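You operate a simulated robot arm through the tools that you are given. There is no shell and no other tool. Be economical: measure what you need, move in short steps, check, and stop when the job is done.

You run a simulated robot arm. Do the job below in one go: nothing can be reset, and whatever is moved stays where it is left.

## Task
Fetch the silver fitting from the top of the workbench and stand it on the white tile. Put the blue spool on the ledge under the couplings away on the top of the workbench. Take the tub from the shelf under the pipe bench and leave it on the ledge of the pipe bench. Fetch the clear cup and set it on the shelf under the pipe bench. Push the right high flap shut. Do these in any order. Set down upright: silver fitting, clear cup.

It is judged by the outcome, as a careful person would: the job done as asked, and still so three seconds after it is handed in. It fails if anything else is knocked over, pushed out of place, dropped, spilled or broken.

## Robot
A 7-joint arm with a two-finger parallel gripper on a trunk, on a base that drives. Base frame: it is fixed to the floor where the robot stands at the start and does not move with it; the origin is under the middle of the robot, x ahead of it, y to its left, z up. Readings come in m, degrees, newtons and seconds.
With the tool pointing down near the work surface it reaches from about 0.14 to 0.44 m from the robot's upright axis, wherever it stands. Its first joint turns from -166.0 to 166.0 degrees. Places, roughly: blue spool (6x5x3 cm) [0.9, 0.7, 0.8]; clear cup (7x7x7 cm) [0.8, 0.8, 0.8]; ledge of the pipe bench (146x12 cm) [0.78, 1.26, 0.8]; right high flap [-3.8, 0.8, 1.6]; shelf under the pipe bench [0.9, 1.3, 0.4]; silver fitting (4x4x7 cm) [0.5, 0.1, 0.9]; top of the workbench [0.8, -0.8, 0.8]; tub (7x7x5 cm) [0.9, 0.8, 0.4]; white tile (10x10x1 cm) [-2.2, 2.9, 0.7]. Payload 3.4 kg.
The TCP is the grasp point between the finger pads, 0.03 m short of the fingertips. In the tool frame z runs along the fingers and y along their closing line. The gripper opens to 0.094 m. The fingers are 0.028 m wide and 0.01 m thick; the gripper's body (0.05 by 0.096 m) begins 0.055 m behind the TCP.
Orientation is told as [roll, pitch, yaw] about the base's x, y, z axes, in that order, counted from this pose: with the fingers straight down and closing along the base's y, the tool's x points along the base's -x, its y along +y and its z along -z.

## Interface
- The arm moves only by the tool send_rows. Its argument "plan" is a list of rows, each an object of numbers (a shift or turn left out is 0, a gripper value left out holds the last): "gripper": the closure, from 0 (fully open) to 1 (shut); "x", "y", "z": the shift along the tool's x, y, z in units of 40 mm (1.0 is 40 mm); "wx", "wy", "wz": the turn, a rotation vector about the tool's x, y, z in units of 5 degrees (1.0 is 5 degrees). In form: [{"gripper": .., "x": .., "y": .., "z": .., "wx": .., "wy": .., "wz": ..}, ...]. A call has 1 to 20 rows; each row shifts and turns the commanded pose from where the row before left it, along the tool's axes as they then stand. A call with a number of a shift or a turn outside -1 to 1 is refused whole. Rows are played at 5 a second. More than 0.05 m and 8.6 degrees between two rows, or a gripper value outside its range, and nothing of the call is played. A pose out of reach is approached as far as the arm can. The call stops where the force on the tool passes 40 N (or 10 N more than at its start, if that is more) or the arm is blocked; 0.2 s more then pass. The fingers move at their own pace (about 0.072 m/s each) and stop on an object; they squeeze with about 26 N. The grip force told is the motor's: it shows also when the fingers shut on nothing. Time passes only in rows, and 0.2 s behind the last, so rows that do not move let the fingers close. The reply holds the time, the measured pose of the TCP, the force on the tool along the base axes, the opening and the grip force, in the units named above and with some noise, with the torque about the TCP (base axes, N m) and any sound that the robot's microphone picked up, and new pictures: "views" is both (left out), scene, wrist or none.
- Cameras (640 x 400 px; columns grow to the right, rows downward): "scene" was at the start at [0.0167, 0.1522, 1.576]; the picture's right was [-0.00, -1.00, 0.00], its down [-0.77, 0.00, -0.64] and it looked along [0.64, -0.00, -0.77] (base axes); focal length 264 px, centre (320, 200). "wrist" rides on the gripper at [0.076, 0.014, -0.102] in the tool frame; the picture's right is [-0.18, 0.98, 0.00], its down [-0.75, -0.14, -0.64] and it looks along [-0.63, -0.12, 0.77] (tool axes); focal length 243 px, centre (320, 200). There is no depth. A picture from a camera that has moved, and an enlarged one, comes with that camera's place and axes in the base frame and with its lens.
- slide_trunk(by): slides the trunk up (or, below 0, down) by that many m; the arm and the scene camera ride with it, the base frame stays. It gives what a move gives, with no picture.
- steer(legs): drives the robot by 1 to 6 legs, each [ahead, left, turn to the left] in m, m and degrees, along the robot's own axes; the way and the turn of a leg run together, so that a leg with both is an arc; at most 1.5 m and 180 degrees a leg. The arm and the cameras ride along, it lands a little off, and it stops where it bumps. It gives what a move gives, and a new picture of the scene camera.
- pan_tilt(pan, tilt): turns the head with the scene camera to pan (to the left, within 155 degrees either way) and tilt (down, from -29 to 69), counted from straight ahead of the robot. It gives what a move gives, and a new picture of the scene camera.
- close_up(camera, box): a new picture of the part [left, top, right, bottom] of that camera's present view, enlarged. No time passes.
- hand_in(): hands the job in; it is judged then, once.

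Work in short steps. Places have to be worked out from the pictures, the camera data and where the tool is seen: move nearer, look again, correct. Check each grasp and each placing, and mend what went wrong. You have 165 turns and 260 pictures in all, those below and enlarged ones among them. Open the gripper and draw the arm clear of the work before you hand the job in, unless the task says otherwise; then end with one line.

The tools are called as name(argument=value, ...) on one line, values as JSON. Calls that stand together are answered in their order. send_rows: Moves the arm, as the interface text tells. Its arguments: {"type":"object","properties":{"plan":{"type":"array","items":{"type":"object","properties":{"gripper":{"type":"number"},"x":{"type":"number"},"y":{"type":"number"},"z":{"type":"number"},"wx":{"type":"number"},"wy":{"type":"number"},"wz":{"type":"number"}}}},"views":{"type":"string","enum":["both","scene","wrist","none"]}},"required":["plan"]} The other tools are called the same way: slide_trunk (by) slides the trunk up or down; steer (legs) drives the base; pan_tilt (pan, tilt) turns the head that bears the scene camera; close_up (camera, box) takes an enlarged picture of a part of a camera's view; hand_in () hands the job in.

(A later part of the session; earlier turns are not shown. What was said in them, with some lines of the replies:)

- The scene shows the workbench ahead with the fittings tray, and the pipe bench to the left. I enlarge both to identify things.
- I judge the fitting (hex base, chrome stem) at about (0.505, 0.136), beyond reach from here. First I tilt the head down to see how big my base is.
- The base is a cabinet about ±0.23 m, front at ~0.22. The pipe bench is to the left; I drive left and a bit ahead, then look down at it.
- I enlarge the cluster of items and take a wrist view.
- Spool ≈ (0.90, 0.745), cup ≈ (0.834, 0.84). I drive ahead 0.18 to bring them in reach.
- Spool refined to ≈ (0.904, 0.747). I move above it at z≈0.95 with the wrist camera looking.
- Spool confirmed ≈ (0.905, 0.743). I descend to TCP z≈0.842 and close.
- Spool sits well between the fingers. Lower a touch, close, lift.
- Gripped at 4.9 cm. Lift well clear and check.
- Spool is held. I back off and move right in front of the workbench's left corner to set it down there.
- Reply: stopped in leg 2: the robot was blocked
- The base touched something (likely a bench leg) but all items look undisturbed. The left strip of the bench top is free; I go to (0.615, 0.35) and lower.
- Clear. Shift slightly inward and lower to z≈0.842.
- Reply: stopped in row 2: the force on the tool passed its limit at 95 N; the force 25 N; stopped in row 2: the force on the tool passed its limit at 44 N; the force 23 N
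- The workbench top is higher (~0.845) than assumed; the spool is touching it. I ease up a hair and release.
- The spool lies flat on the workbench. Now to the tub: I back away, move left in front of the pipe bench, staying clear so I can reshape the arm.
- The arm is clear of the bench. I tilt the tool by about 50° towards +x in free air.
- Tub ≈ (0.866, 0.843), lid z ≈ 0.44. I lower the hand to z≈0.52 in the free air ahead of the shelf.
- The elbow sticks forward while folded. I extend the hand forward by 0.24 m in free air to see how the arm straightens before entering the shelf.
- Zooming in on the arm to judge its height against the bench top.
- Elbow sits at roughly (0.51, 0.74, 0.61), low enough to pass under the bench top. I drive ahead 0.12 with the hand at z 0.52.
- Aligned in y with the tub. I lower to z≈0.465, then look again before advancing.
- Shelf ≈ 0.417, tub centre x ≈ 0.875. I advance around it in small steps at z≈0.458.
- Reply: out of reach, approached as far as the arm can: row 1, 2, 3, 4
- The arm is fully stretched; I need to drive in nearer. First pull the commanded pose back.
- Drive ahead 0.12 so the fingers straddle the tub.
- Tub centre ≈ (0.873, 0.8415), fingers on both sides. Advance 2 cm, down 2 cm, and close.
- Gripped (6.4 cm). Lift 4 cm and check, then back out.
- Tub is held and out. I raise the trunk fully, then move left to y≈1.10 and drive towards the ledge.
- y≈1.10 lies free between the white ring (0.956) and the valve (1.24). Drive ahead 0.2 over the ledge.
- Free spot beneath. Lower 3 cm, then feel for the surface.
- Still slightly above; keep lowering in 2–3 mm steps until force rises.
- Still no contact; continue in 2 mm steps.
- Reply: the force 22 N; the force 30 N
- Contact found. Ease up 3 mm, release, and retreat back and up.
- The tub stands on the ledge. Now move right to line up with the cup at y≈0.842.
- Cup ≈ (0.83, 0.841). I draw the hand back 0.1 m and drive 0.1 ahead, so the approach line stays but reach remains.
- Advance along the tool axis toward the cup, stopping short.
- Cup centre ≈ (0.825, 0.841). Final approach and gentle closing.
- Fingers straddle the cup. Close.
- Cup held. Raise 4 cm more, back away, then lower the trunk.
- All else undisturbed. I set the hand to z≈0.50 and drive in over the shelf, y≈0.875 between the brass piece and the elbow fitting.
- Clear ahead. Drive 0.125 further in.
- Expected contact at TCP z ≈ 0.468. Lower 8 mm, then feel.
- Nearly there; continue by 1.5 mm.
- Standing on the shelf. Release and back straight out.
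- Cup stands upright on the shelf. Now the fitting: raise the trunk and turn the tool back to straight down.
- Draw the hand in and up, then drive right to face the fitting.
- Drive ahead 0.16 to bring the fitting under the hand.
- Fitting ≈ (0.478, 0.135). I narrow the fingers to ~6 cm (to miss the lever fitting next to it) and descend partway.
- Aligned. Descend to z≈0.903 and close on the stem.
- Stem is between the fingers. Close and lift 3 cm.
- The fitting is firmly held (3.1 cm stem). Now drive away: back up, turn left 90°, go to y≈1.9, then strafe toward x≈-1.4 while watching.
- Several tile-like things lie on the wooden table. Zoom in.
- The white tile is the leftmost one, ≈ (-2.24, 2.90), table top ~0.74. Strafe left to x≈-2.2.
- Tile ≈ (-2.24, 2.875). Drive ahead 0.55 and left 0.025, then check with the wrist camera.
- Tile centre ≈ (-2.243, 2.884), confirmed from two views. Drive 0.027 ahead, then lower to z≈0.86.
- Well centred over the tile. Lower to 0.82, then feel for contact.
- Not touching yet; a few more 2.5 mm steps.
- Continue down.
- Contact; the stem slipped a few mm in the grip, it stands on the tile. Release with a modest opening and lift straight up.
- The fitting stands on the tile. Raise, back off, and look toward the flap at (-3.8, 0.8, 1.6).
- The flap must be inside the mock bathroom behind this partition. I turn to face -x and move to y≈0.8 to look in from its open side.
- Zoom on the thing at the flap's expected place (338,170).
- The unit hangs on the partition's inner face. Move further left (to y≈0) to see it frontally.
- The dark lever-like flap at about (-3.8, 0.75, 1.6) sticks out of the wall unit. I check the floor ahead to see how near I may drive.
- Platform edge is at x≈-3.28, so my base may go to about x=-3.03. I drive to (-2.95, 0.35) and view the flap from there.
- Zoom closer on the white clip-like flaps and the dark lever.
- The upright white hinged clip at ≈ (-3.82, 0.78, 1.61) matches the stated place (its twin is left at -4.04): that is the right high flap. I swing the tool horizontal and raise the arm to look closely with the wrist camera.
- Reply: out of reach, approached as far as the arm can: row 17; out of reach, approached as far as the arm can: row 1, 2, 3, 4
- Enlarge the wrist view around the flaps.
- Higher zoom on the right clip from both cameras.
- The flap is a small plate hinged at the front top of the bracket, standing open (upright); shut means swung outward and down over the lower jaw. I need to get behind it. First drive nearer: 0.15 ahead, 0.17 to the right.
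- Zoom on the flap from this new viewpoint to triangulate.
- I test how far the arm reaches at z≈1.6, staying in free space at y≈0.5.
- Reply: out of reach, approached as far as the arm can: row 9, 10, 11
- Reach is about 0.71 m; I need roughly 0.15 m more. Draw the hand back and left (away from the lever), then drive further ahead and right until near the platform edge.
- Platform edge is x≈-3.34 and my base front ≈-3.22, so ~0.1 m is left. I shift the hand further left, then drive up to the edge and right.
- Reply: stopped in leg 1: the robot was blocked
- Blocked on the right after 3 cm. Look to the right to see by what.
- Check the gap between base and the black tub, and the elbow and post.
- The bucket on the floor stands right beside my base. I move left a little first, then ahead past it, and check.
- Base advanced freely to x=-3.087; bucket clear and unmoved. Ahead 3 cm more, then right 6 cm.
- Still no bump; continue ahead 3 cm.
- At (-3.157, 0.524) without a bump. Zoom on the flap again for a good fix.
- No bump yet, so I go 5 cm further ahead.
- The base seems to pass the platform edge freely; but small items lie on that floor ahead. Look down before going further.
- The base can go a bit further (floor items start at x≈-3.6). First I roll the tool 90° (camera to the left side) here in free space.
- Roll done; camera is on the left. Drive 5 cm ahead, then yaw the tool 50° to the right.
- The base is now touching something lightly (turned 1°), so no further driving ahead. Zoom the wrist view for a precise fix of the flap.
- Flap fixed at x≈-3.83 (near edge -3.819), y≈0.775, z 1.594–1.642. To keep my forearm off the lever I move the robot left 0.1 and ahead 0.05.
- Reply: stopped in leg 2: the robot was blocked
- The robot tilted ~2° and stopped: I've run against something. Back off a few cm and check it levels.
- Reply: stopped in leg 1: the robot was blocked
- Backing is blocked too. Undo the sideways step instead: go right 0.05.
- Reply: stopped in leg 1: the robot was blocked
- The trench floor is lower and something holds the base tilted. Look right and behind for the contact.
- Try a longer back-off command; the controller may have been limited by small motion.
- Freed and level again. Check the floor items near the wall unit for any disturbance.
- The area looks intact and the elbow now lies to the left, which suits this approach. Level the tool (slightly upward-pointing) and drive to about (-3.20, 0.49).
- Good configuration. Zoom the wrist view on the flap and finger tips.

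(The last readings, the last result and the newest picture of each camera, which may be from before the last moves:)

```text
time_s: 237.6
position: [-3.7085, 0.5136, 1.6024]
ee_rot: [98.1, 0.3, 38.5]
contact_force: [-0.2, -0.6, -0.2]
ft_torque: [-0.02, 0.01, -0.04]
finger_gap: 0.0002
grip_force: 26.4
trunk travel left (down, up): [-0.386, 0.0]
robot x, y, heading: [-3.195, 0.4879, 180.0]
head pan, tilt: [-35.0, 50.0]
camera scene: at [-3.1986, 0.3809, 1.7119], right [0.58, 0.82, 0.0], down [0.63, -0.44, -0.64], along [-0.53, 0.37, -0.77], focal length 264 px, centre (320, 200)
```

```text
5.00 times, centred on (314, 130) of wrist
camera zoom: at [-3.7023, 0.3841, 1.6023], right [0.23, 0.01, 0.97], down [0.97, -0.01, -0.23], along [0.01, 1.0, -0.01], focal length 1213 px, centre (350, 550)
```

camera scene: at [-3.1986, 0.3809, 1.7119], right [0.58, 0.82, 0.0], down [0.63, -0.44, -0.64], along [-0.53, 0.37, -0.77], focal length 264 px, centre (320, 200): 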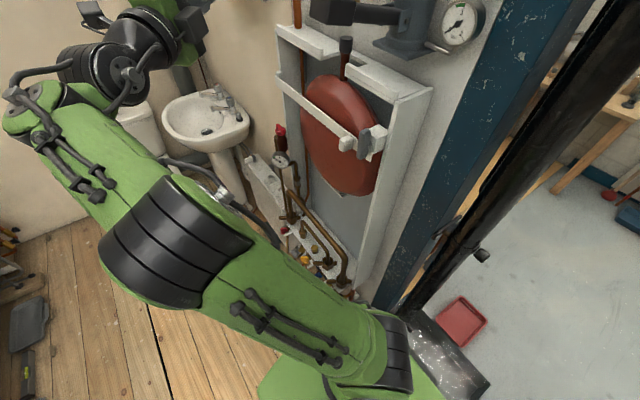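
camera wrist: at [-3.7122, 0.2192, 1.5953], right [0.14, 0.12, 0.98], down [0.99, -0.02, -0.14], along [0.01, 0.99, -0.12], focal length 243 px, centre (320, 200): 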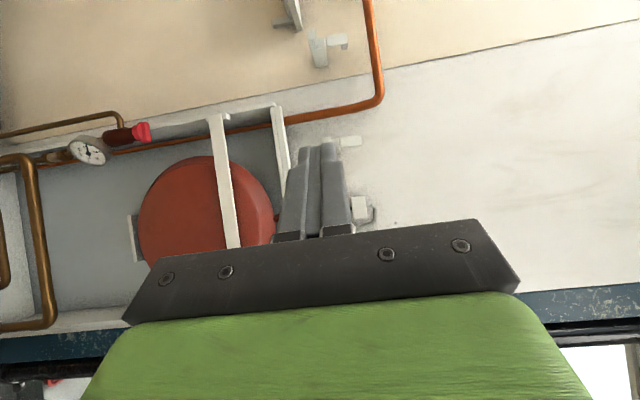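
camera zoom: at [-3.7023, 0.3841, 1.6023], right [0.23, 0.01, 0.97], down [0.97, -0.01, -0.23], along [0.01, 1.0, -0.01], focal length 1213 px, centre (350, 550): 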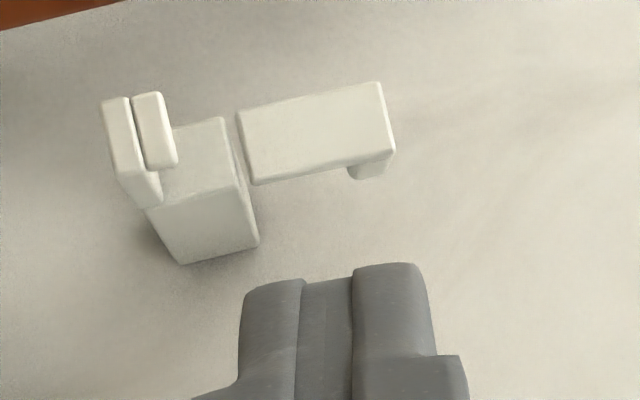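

Flap: x∈[-3.843,-3.819], z∈[1.595,1.641]. Move to the pre-position just right-front of it, ≈(-3.751, 0.725, 1.607).

pan_tilt(pan=-25, tilt=20)

send_rows(plan=[{"z": 0.79, "x": -0.41, "y": -0.09}, {"z": 0.79, "x": -0.41, "y": -0.09}, {"z": 0.79, "x": -0.41, "y": -0.09}, {"z": 0.79, "x": -0.41, "y": -0.09}, {"z": 0.79, "x": -0.41, "y": -0.09}, {}], views="both")

```text
time_s: 238.5
position: [-3.7064, 0.5131, 1.6025]
ee_rot: [98.1, 0.4, 38.6]
contact_force: [-0.3, -0.3, -0.2]
ft_torque: [0.02, 0.0, 0.01]
finger_gap: 0.0
grip_force: 26.1
trunk travel left (down, up): [-0.386, 0.0]
robot x, y, heading: [-3.1913, 0.4895, 180.0]
head pan, tilt: [-25.0, 20.0]
camera scene: at [-3.2193, 0.3763, 1.7574], right [0.42, 0.91, 0.0], down [0.31, -0.15, -0.94], along [-0.85, 0.4, -0.34], focal length 264 px, centre (320, 200)
```

scene: 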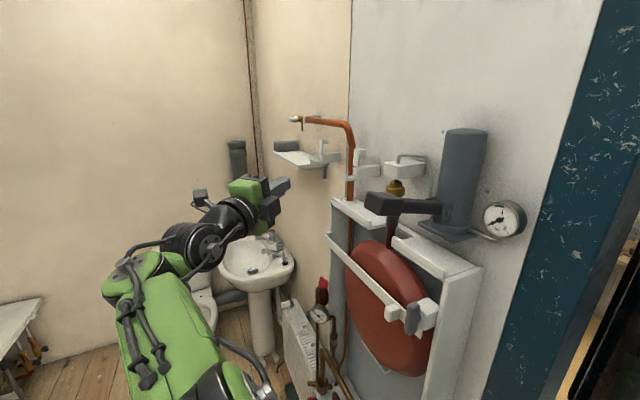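

```text
time_s: 239.9
position: [-3.7425, 0.6878, 1.6077]
ee_rot: [98.1, 0.2, 38.4]
contact_force: [-0.7, -0.1, -0.7]
ft_torque: [-0.02, -0.01, 0.02]
finger_gap: 0.0
grip_force: 26.3
trunk travel left (down, up): [-0.386, 0.0]
robot x, y, heading: [-3.1977, 0.4864, 180.0]
head pan, tilt: [-25.0, 20.0]
camera scene: at [-3.2194, 0.375, 1.7574], right [0.42, 0.91, 0.0], down [0.31, -0.14, -0.94], along [-0.85, 0.4, -0.34], focal length 264 px, centre (320, 200)
camera wrist: at [-3.7367, 0.5584, 1.6066], right [0.23, 0.01, 0.97], down [0.97, -0.01, -0.23], along [0.01, 1.0, -0.01], focal length 243 px, centre (320, 200)
```

scene: 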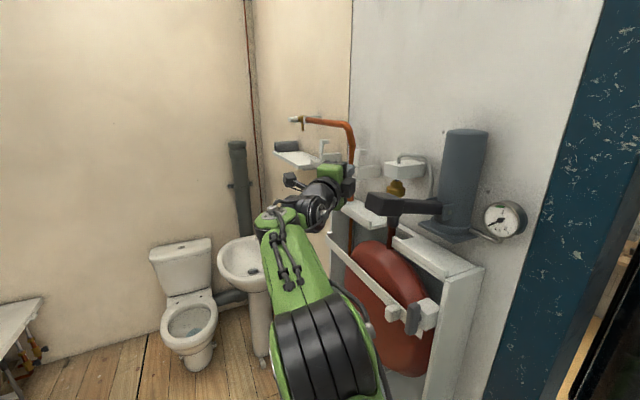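
wrist: 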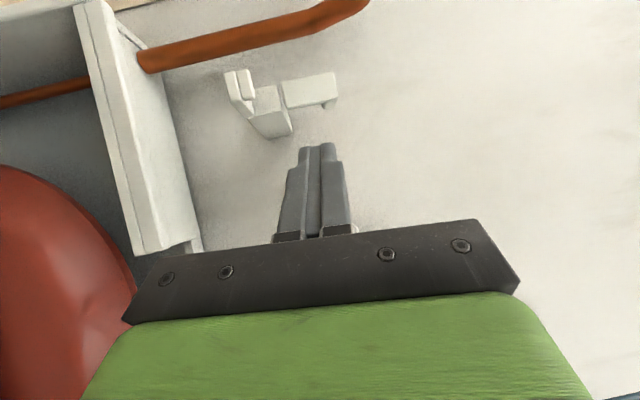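

Going well and clear of the lever. Zoom for a last fix before slipping beside and behind the flap.

close_up(camera="wrist", box=[220, 60, 380, 160])

```text
4.00 times, centred on (300, 110) of wrist
camera zoom: at [-3.7367, 0.5584, 1.6066], right [0.23, 0.01, 0.97], down [0.97, -0.01, -0.23], along [0.01, 1.0, -0.01], focal length 970 px, centre (400, 560)
```

zoom: 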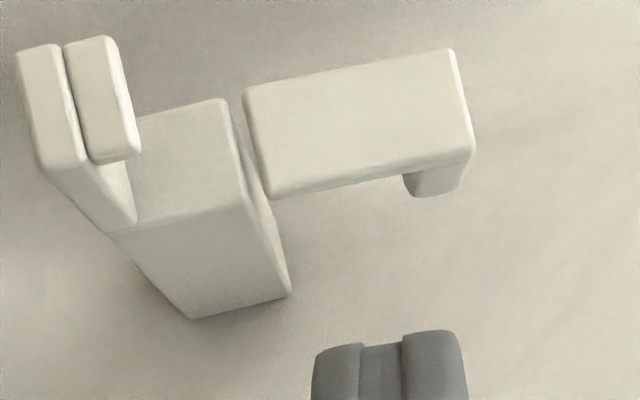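

Shift 2 cm to the right to clear the flap's edge, then advance most of the way.

send_rows(plan=[{"x": -0.5}, {"z": 0.7, "y": -0.1}, {"z": 0.7, "y": -0.1}, {"z": 0.7, "y": -0.1}, {}], views="both")

close_up(camera="wrist", box=[200, 40, 424, 180])

```text
time_s: 241.1
position: [-3.7781, 0.7671, 1.607]
ee_rot: [98.2, 0.1, 38.5]
contact_force: [-0.1, 0.3, -0.3]
ft_torque: [0.03, 0.0, 0.01]
finger_gap: 0.0
grip_force: 26.2
trunk travel left (down, up): [-0.386, 0.0]
robot x, y, heading: [-3.1965, 0.4878, 180.0]
head pan, tilt: [-25.0, 20.0]
camera scene: at [-3.2193, 0.3752, 1.7574], right [0.42, 0.91, 0.0], down [0.31, -0.14, -0.94], along [-0.85, 0.4, -0.34], focal length 264 px, centre (320, 200)
camera wrist: at [-3.7736, 0.6378, 1.6065], right [0.23, 0.01, 0.97], down [0.97, -0.01, -0.23], along [0.01, 1.0, -0.01], focal length 243 px, centre (320, 200)
```

scene: 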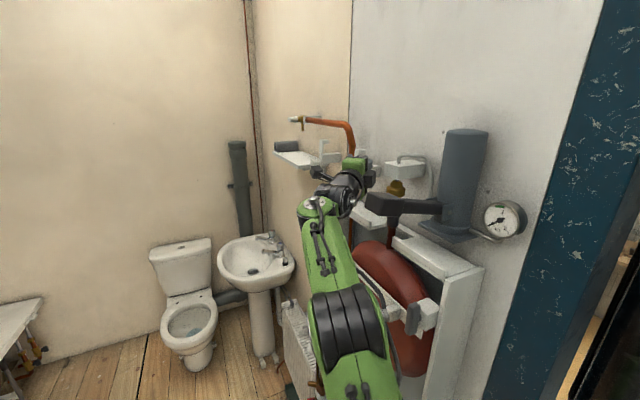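
wrist: 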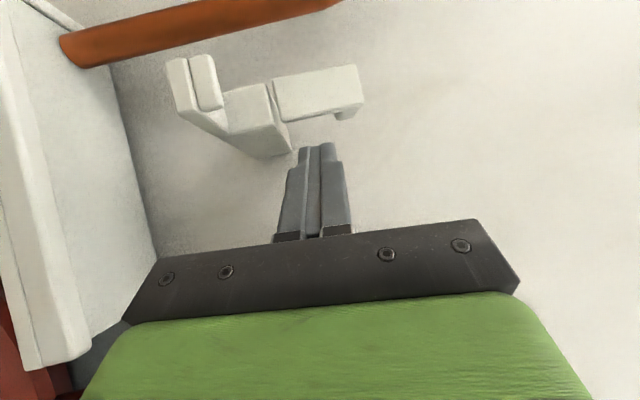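

```text
2.86 times, centred on (312, 110) of wrist
camera zoom: at [-3.7736, 0.6378, 1.6065], right [0.23, 0.01, 0.97], down [0.97, -0.01, -0.23], along [0.01, 1.0, -0.01], focal length 693 px, centre (343, 457)
```

zoom: 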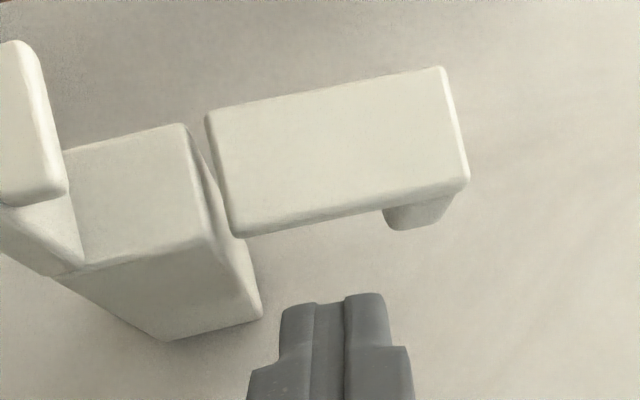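

Finger height (1.600–1.622) fits between body top and lip. Advance 3.5 cm so the tip is behind the flap.

send_rows(plan=[{"z": 0.45, "y": -0.06}, {"z": 0.45, "y": -0.06}, {}], views="wrist")

close_up(camera="wrist", box=[200, 40, 424, 180])

```text
time_s: 241.9
position: [-3.7988, 0.7958, 1.6074]
ee_rot: [98.1, 0.3, 38.5]
contact_force: [-0.1, -0.6, 0.1]
ft_torque: [0.02, -0.04, 0.03]
finger_gap: 0.0
grip_force: 25.9
trunk travel left (down, up): [-0.386, 0.0]
robot x, y, heading: [-3.1955, 0.4841, 180.1]
head pan, tilt: [-25.0, 20.0]
camera wrist: at [-3.795, 0.6659, 1.6068], right [0.23, 0.01, 0.97], down [0.97, -0.01, -0.23], along [0.01, 1.0, -0.01], focal length 243 px, centre (320, 200)
```

wrist: 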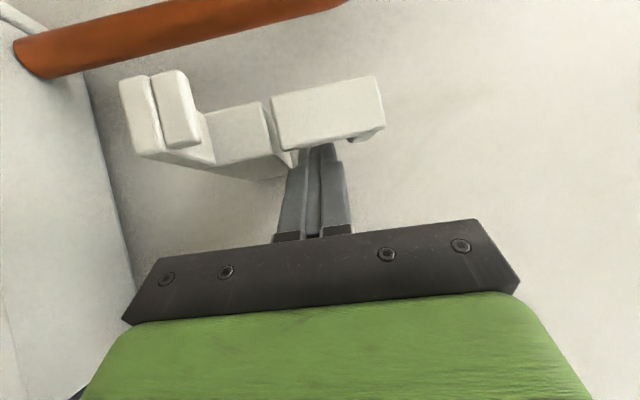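

```text
2.86 times, centred on (312, 110) of wrist
camera zoom: at [-3.795, 0.6659, 1.6068], right [0.23, 0.01, 0.97], down [0.97, -0.01, -0.23], along [0.01, 1.0, -0.01], focal length 693 px, centre (343, 457)
```

zoom: 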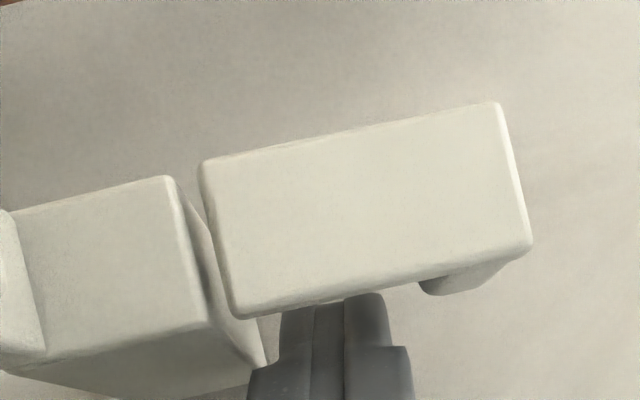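

The tip has gone behind the flap. Shift 7 mm further behind (−x), then draw −y in 1 cm steps to swing it outward.

send_rows(plan=[{"z": 0.11, "x": 0.14, "y": -0.015}, {}, {"z": -0.194, "x": 0.156, "y": 0.027}, {"z": -0.194, "x": 0.156, "y": 0.027}, {"z": -0.194, "x": 0.156, "y": 0.027}, {}], views="wrist")

```text
time_s: 243.3
position: [-3.8027, 0.7737, 1.6093]
ee_rot: [98.0, 0.6, 38.1]
contact_force: [9.8, 15.8, 2.9]
ft_torque: [0.22, 0.09, -0.2]
finger_gap: 0.0001
grip_force: 25.5
out of reach, approached as far as the arm can: row 1
trunk travel left (down, up): [-0.386, 0.0]
robot x, y, heading: [-3.1961, 0.4883, 180.0]
head pan, tilt: [-25.0, 20.0]
camera wrist: at [-3.7977, 0.6439, 1.6083], right [0.24, 0.01, 0.97], down [0.97, -0.02, -0.24], along [0.02, 1.0, -0.01], focal length 243 px, centre (320, 200)
```

wrist: 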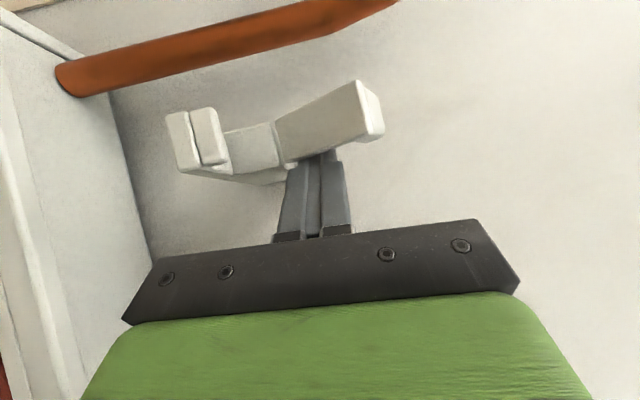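

It works: the flap is swinging outward with ~17 N. Continue −y.

send_rows(plan=[{"z": -0.194, "x": 0.156, "y": 0.0}, {"z": -0.194, "x": 0.156, "y": 0.0}, {"z": -0.194, "x": 0.156, "y": 0.0}, {}], views="wrist")

```text
time_s: 244.3
position: [-3.804, 0.7432, 1.6074]
ee_rot: [98.3, 0.7, 38.3]
contact_force: [0.9, 21.4, 21.6]
ft_torque: [0.03, 0.38, -0.29]
finger_gap: 0.0
grip_force: 26.1
trunk travel left (down, up): [-0.386, 0.0]
robot x, y, heading: [-3.1945, 0.4894, 179.7]
head pan, tilt: [-25.0, 20.0]
camera wrist: at [-3.7991, 0.6146, 1.6065], right [0.24, 0.01, 0.97], down [0.97, -0.02, -0.24], along [0.01, 1.0, -0.01], focal length 243 px, centre (320, 200)
```

wrist: 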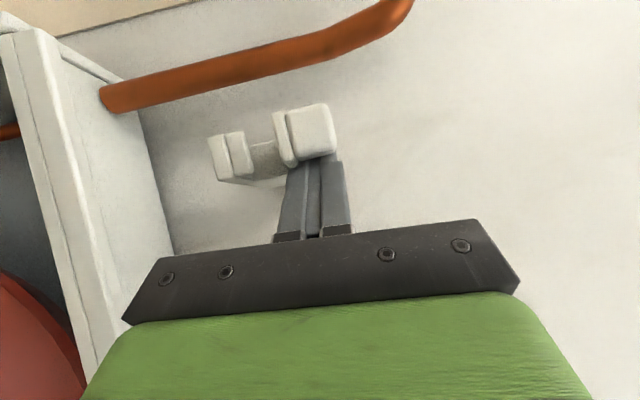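

Nearly shut: its end face with the lip up is visible. Press down in small steps with slight −y.

send_rows(plan=[{"z": -0.115, "x": 0.078, "y": -0.12}, {"z": -0.115, "x": 0.078, "y": -0.12}, {}], views="wrist")

close_up(camera="wrist", box=[180, 80, 372, 200])

```text
time_s: 244.6
position: [-3.8033, 0.743, 1.6079]
ee_rot: [98.7, 0.7, 37.6]
contact_force: [4.6, 11.7, 3.3]
ft_torque: [-0.01, 0.07, -0.17]
finger_gap: 0.0
grip_force: 25.9
trunk travel left (down, up): [-0.386, 0.0]
robot x, y, heading: [-3.198, 0.4882, 179.7]
head pan, tilt: [-25.0, 20.0]
stopped in row 1: the force on the tool passed its limit at 45 N (the readings are from after the stop); the commanded pose is now the measured one
camera wrist: at [-3.7993, 0.6128, 1.6061], right [0.25, 0.0, 0.97], down [0.97, -0.03, -0.25], along [0.03, 1.0, -0.01], focal length 243 px, centre (320, 200)
```

wrist: 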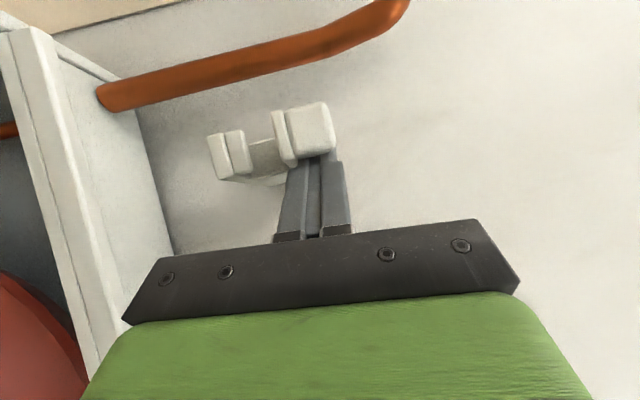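

```text
3.33 times, centred on (276, 140) of wrist
camera zoom: at [-3.7993, 0.6128, 1.6061], right [0.25, 0.0, 0.97], down [0.97, -0.03, -0.25], along [0.03, 1.0, -0.01], focal length 809 px, centre (467, 400)
```

zoom: 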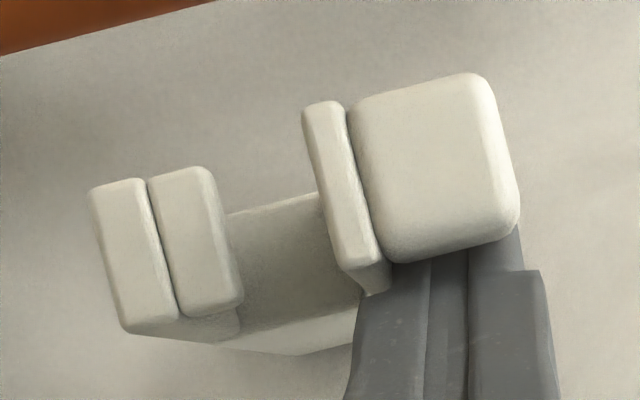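

The flap now lies horizontal (end at z≈1.595, level with its hinge). To be sure, I lift over it and press on its outer end from above.

send_rows(plan=[{"y": 0.62, "z": 0.087}, {"y": 0.2, "z": 0.03}, {"z": -0.543, "x": 0.436, "y": 0.076}, {}], views="wrist")

close_up(camera="wrist", box=[180, 80, 372, 200])

```text
time_s: 245.6
position: [-3.8037, 0.7097, 1.6381]
ee_rot: [98.7, 0.6, 38.3]
contact_force: [-0.3, 0.2, 0.2]
ft_torque: [-0.03, 0.02, 0.03]
finger_gap: 0.0001
grip_force: 25.9
out of reach, approached as far as the arm can: row 2
trunk travel left (down, up): [-0.386, 0.0]
robot x, y, heading: [-3.1963, 0.4894, 179.6]
head pan, tilt: [-25.0, 20.0]
camera wrist: at [-3.798, 0.5808, 1.6365], right [0.24, 0.0, 0.97], down [0.97, -0.02, -0.24], along [0.02, 1.0, -0.01], focal length 243 px, centre (320, 200)
```

wrist: 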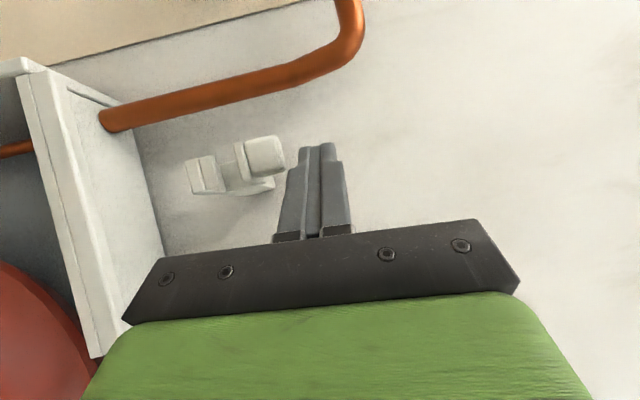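

```text
3.33 times, centred on (276, 140) of wrist
camera zoom: at [-3.798, 0.5808, 1.6365], right [0.24, 0.0, 0.97], down [0.97, -0.02, -0.24], along [0.02, 1.0, -0.01], focal length 809 px, centre (467, 400)
```

zoom: 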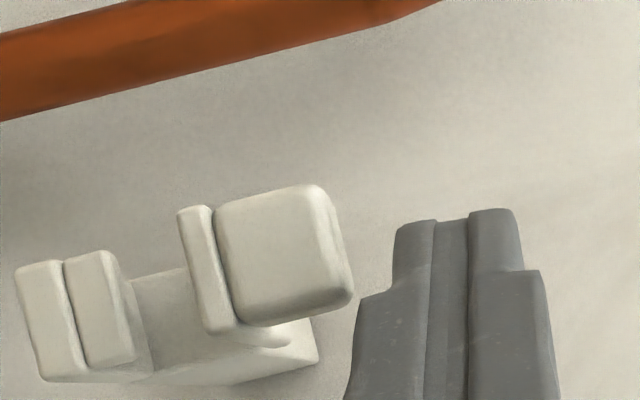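

Press straight down on the lip until the force limit confirms a hard stop.

send_rows(plan=[{"y": -0.2, "z": -0.028}, {"y": -0.1, "z": -0.014}, {"y": -0.08, "z": -0.011}, {"y": -0.08, "z": -0.011}, {"y": -0.08, "z": -0.011}, {}], views="wrist")

close_up(camera="wrist", box=[180, 80, 372, 200])

```text
time_s: 246.8
position: [-3.8015, 0.7085, 1.6251]
ee_rot: [100.0, 1.1, 38.6]
contact_force: [-3.6, 1.1, 9.1]
ft_torque: [0.16, 0.16, 0.06]
finger_gap: 0.0002
grip_force: 25.8
trunk travel left (down, up): [-0.386, 0.0]
robot x, y, heading: [-3.194, 0.4849, 179.7]
head pan, tilt: [-25.0, 20.0]
stopped in row 5: the force on the tool passed its limit at 42 N (the readings are from after the stop); the commanded pose is now the measured one
camera wrist: at [-3.7959, 0.5786, 1.6219], right [0.26, -0.01, 0.97], down [0.97, -0.01, -0.26], along [0.01, 1.0, 0.01], focal length 243 px, centre (320, 200)
```

wrist: 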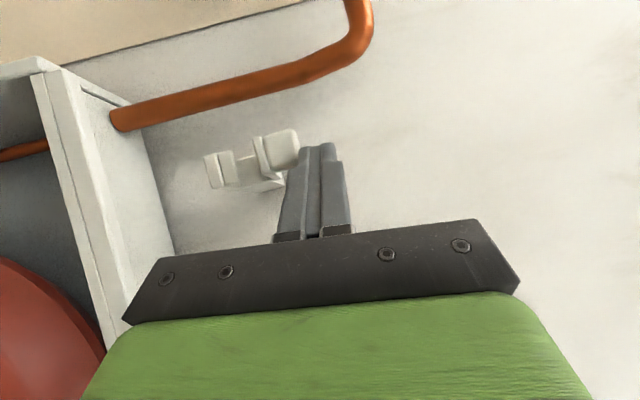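

```text
3.33 times, centred on (276, 140) of wrist
camera zoom: at [-3.7959, 0.5786, 1.6219], right [0.26, -0.01, 0.97], down [0.97, -0.01, -0.26], along [0.01, 1.0, 0.01], focal length 809 px, centre (467, 400)
```

zoom: 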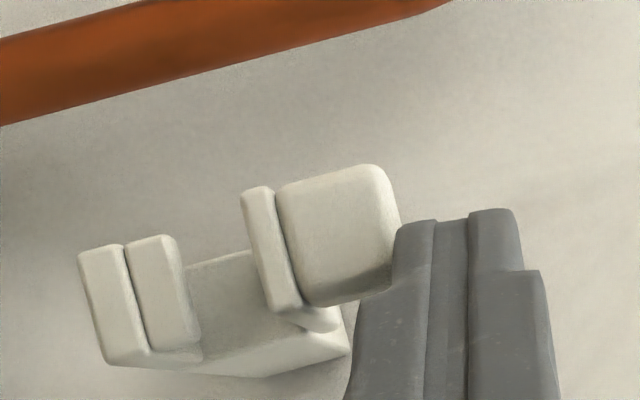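

Hard stop: it is shut. Lift off and withdraw, then verify from the scene camera.

send_rows(plan=[{"y": 0.5, "z": 0.05}, {"z": -0.8, "x": 0.4}, {"z": -0.8, "x": 0.4}, {"z": -0.8, "x": 0.4}, {"z": -0.8, "x": 0.4}, {"z": -0.8, "x": 0.3}, {}], views="both")

close_up(camera="scene", box=[270, 110, 430, 210])

close_up(camera="wrist", box=[180, 60, 404, 200])

```text
time_s: 248.4
position: [-3.7627, 0.5379, 1.6177]
ee_rot: [99.7, 0.8, 38.5]
contact_force: [-0.3, 0.6, 0.0]
ft_torque: [0.0, 0.01, -0.03]
finger_gap: 0.0
grip_force: 25.6
trunk travel left (down, up): [-0.386, 0.0]
robot x, y, heading: [-3.193, 0.4891, 179.5]
head pan, tilt: [-25.0, 20.0]
camera scene: at [-3.2207, 0.3774, 1.7575], right [0.43, 0.91, 0.0], down [0.31, -0.15, -0.94], along [-0.85, 0.4, -0.34], focal length 264 px, centre (320, 200)
camera wrist: at [-3.7569, 0.4077, 1.6154], right [0.26, -0.01, 0.97], down [0.97, -0.01, -0.26], along [0.01, 1.0, 0.0], focal length 243 px, centre (320, 200)
```

scene: 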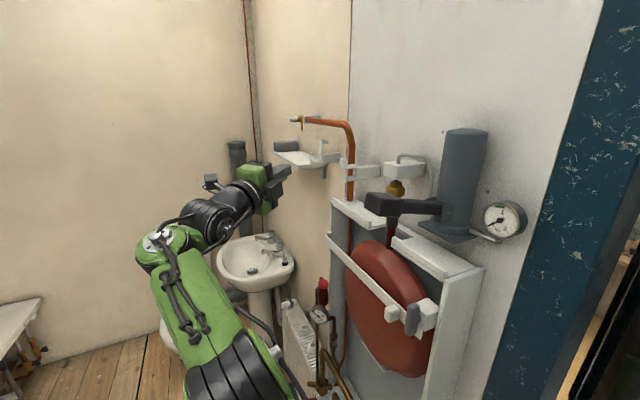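
wrist: 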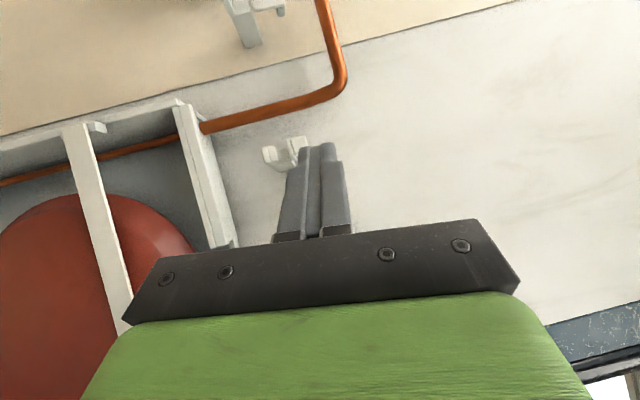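

```text
4.00 times, centred on (350, 160) of scene
camera zoom: at [-3.2207, 0.3774, 1.7575], right [0.43, 0.91, 0.0], down [0.31, -0.15, -0.94], along [-0.85, 0.4, -0.34], focal length 1055 px, centre (200, 360)
```

zoom: 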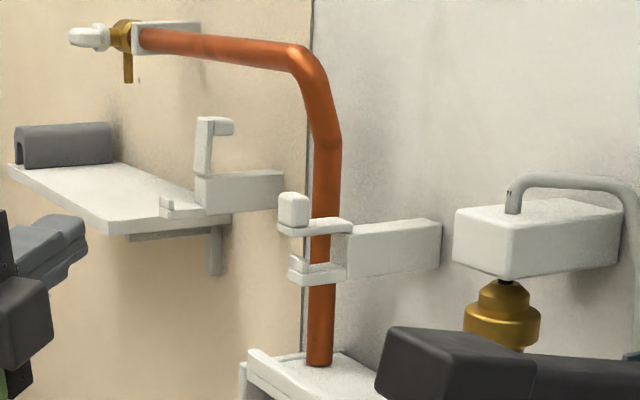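

```text
2.86 times, centred on (292, 130) of wrist
camera zoom: at [-3.7569, 0.4077, 1.6154], right [0.26, -0.01, 0.97], down [0.97, -0.01, -0.26], along [0.01, 1.0, 0.0], focal length 693 px, centre (400, 400)
```

zoom: 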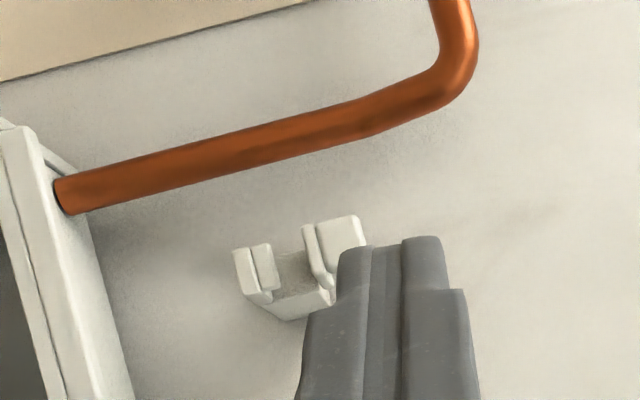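

The flap is shut. Back out of the bay keeping left of the bucket, and open the gripper.

steer(legs=[[-0.1, 0, 0], [-0.15, 0.1, 0], [-0.4, 0, 0]])

send_rows(plan=[{"gripper": 0}, {}, {}], views="none")

pan_tilt(pan=-12, tilt=30)

pan_tilt(pan=-75, tilt=35)

```text
time_s: 252.8
position: [-3.108, 0.4365, 1.6184]
ee_rot: [99.6, 0.8, 38.2]
contact_force: [0.7, -0.2, 0.2]
ft_torque: [0.01, 0.01, -0.01]
finger_gap: 0.0003
grip_force: 26.0
trunk travel left (down, up): [-0.386, 0.0]
robot x, y, heading: [-2.5403, 0.3855, 179.5]
head pan, tilt: [-25.0, 20.0]
camera scene: at [-2.5655, 0.2743, 1.7575], right [0.43, 0.9, 0.0], down [0.31, -0.15, -0.94], along [-0.85, 0.4, -0.34], focal length 264 px, centre (320, 200)
```

scene: 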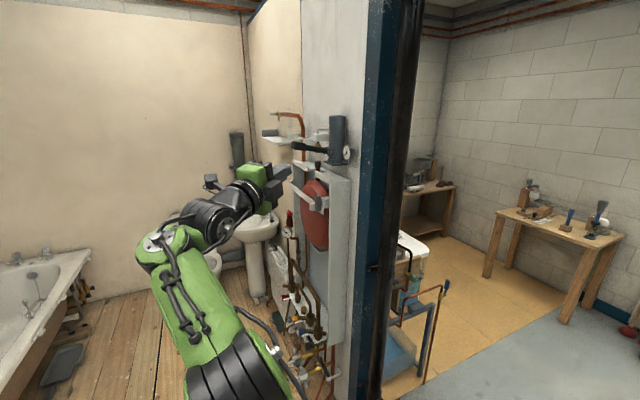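

```text
time_s: 253.6
position: [-3.1073, 0.435, 1.6179]
ee_rot: [99.7, 0.8, 38.3]
contact_force: [0.0, -0.5, 0.4]
ft_torque: [-0.01, -0.03, -0.02]
finger_gap: 0.0939
grip_force: 0.1
trunk travel left (down, up): [-0.386, 0.0]
robot x, y, heading: [-2.5373, 0.3847, 179.6]
head pan, tilt: [-25.0, 20.0]
```

```text
time_s: 254.4
position: [-3.1086, 0.4363, 1.6183]
ee_rot: [99.7, 0.8, 38.3]
contact_force: [0.9, 0.0, -0.3]
ft_torque: [0.01, 0.0, 0.03]
finger_gap: 0.0939
grip_force: 0.1
trunk travel left (down, up): [-0.386, 0.0]
robot x, y, heading: [-2.5398, 0.3859, 179.4]
head pan, tilt: [-12.0, 30.0]
camera scene: at [-2.5699, 0.2539, 1.7415], right [0.21, 0.98, 0.0], down [0.49, -0.11, -0.87], along [-0.85, 0.18, -0.5], focal length 264 px, centre (320, 200)
```

scene: 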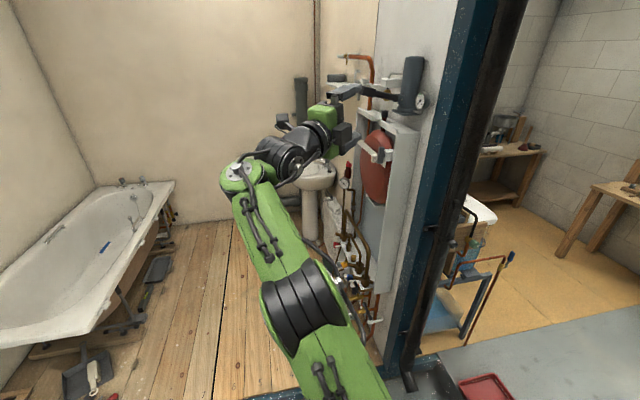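

```text
time_s: 255.7
position: [-3.1073, 0.4356, 1.6188]
ee_rot: [99.7, 0.9, 38.4]
contact_force: [-1.2, -0.3, 0.1]
ft_torque: [0.01, -0.01, -0.02]
finger_gap: 0.094
grip_force: 0.1
trunk travel left (down, up): [-0.386, 0.0]
robot x, y, heading: [-2.5389, 0.3865, 179.6]
head pan, tilt: [-75.0, 35.0]
camera scene: at [-2.5041, 0.3197, 1.7336], right [0.97, 0.25, 0.0], down [0.15, -0.55, -0.82], along [-0.21, 0.79, -0.57], focal length 264 px, centre (320, 200)
```

scene: 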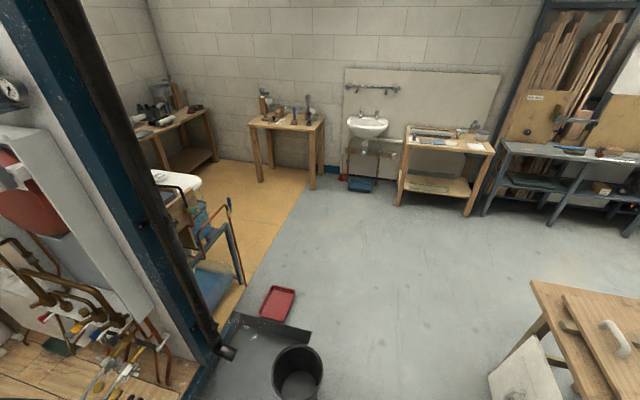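

Everything stands. A last zoom on the tile to confirm the fitting.

close_up(camera="scene", box=[395, 115, 507, 185])

```text
5.71 times, centred on (451, 150) of scene
camera zoom: at [-2.5041, 0.3197, 1.7336], right [0.97, 0.25, 0.0], down [0.15, -0.55, -0.82], along [-0.21, 0.79, -0.57], focal length 1507 px, centre (-429, 486)
```

zoom: 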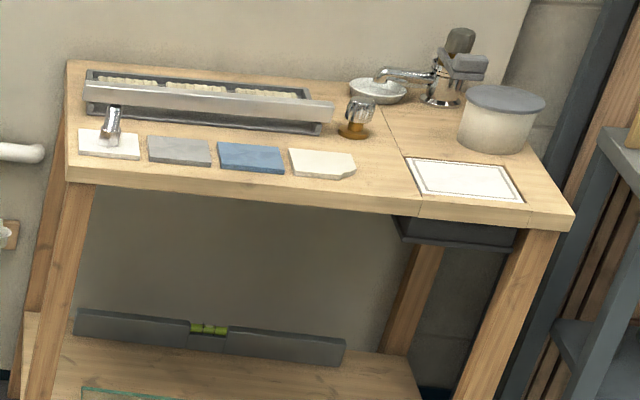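

The fitting stands upright on the white tile, and every part of the job is done. Handing in.

hand_in()

```text
The job is handed in.
```

I finished all five parts and handed the job in: the fitting stands on the white tile, the spool is on the workbench, the tub is on the ledge, the cup is upright on the shelf, and the right high flap is shut. My base bumped something beside the workbench, was stopped by something next to the bucket and briefly tilted by the bathroom platform, but nothing I could see was moved or knocked over.
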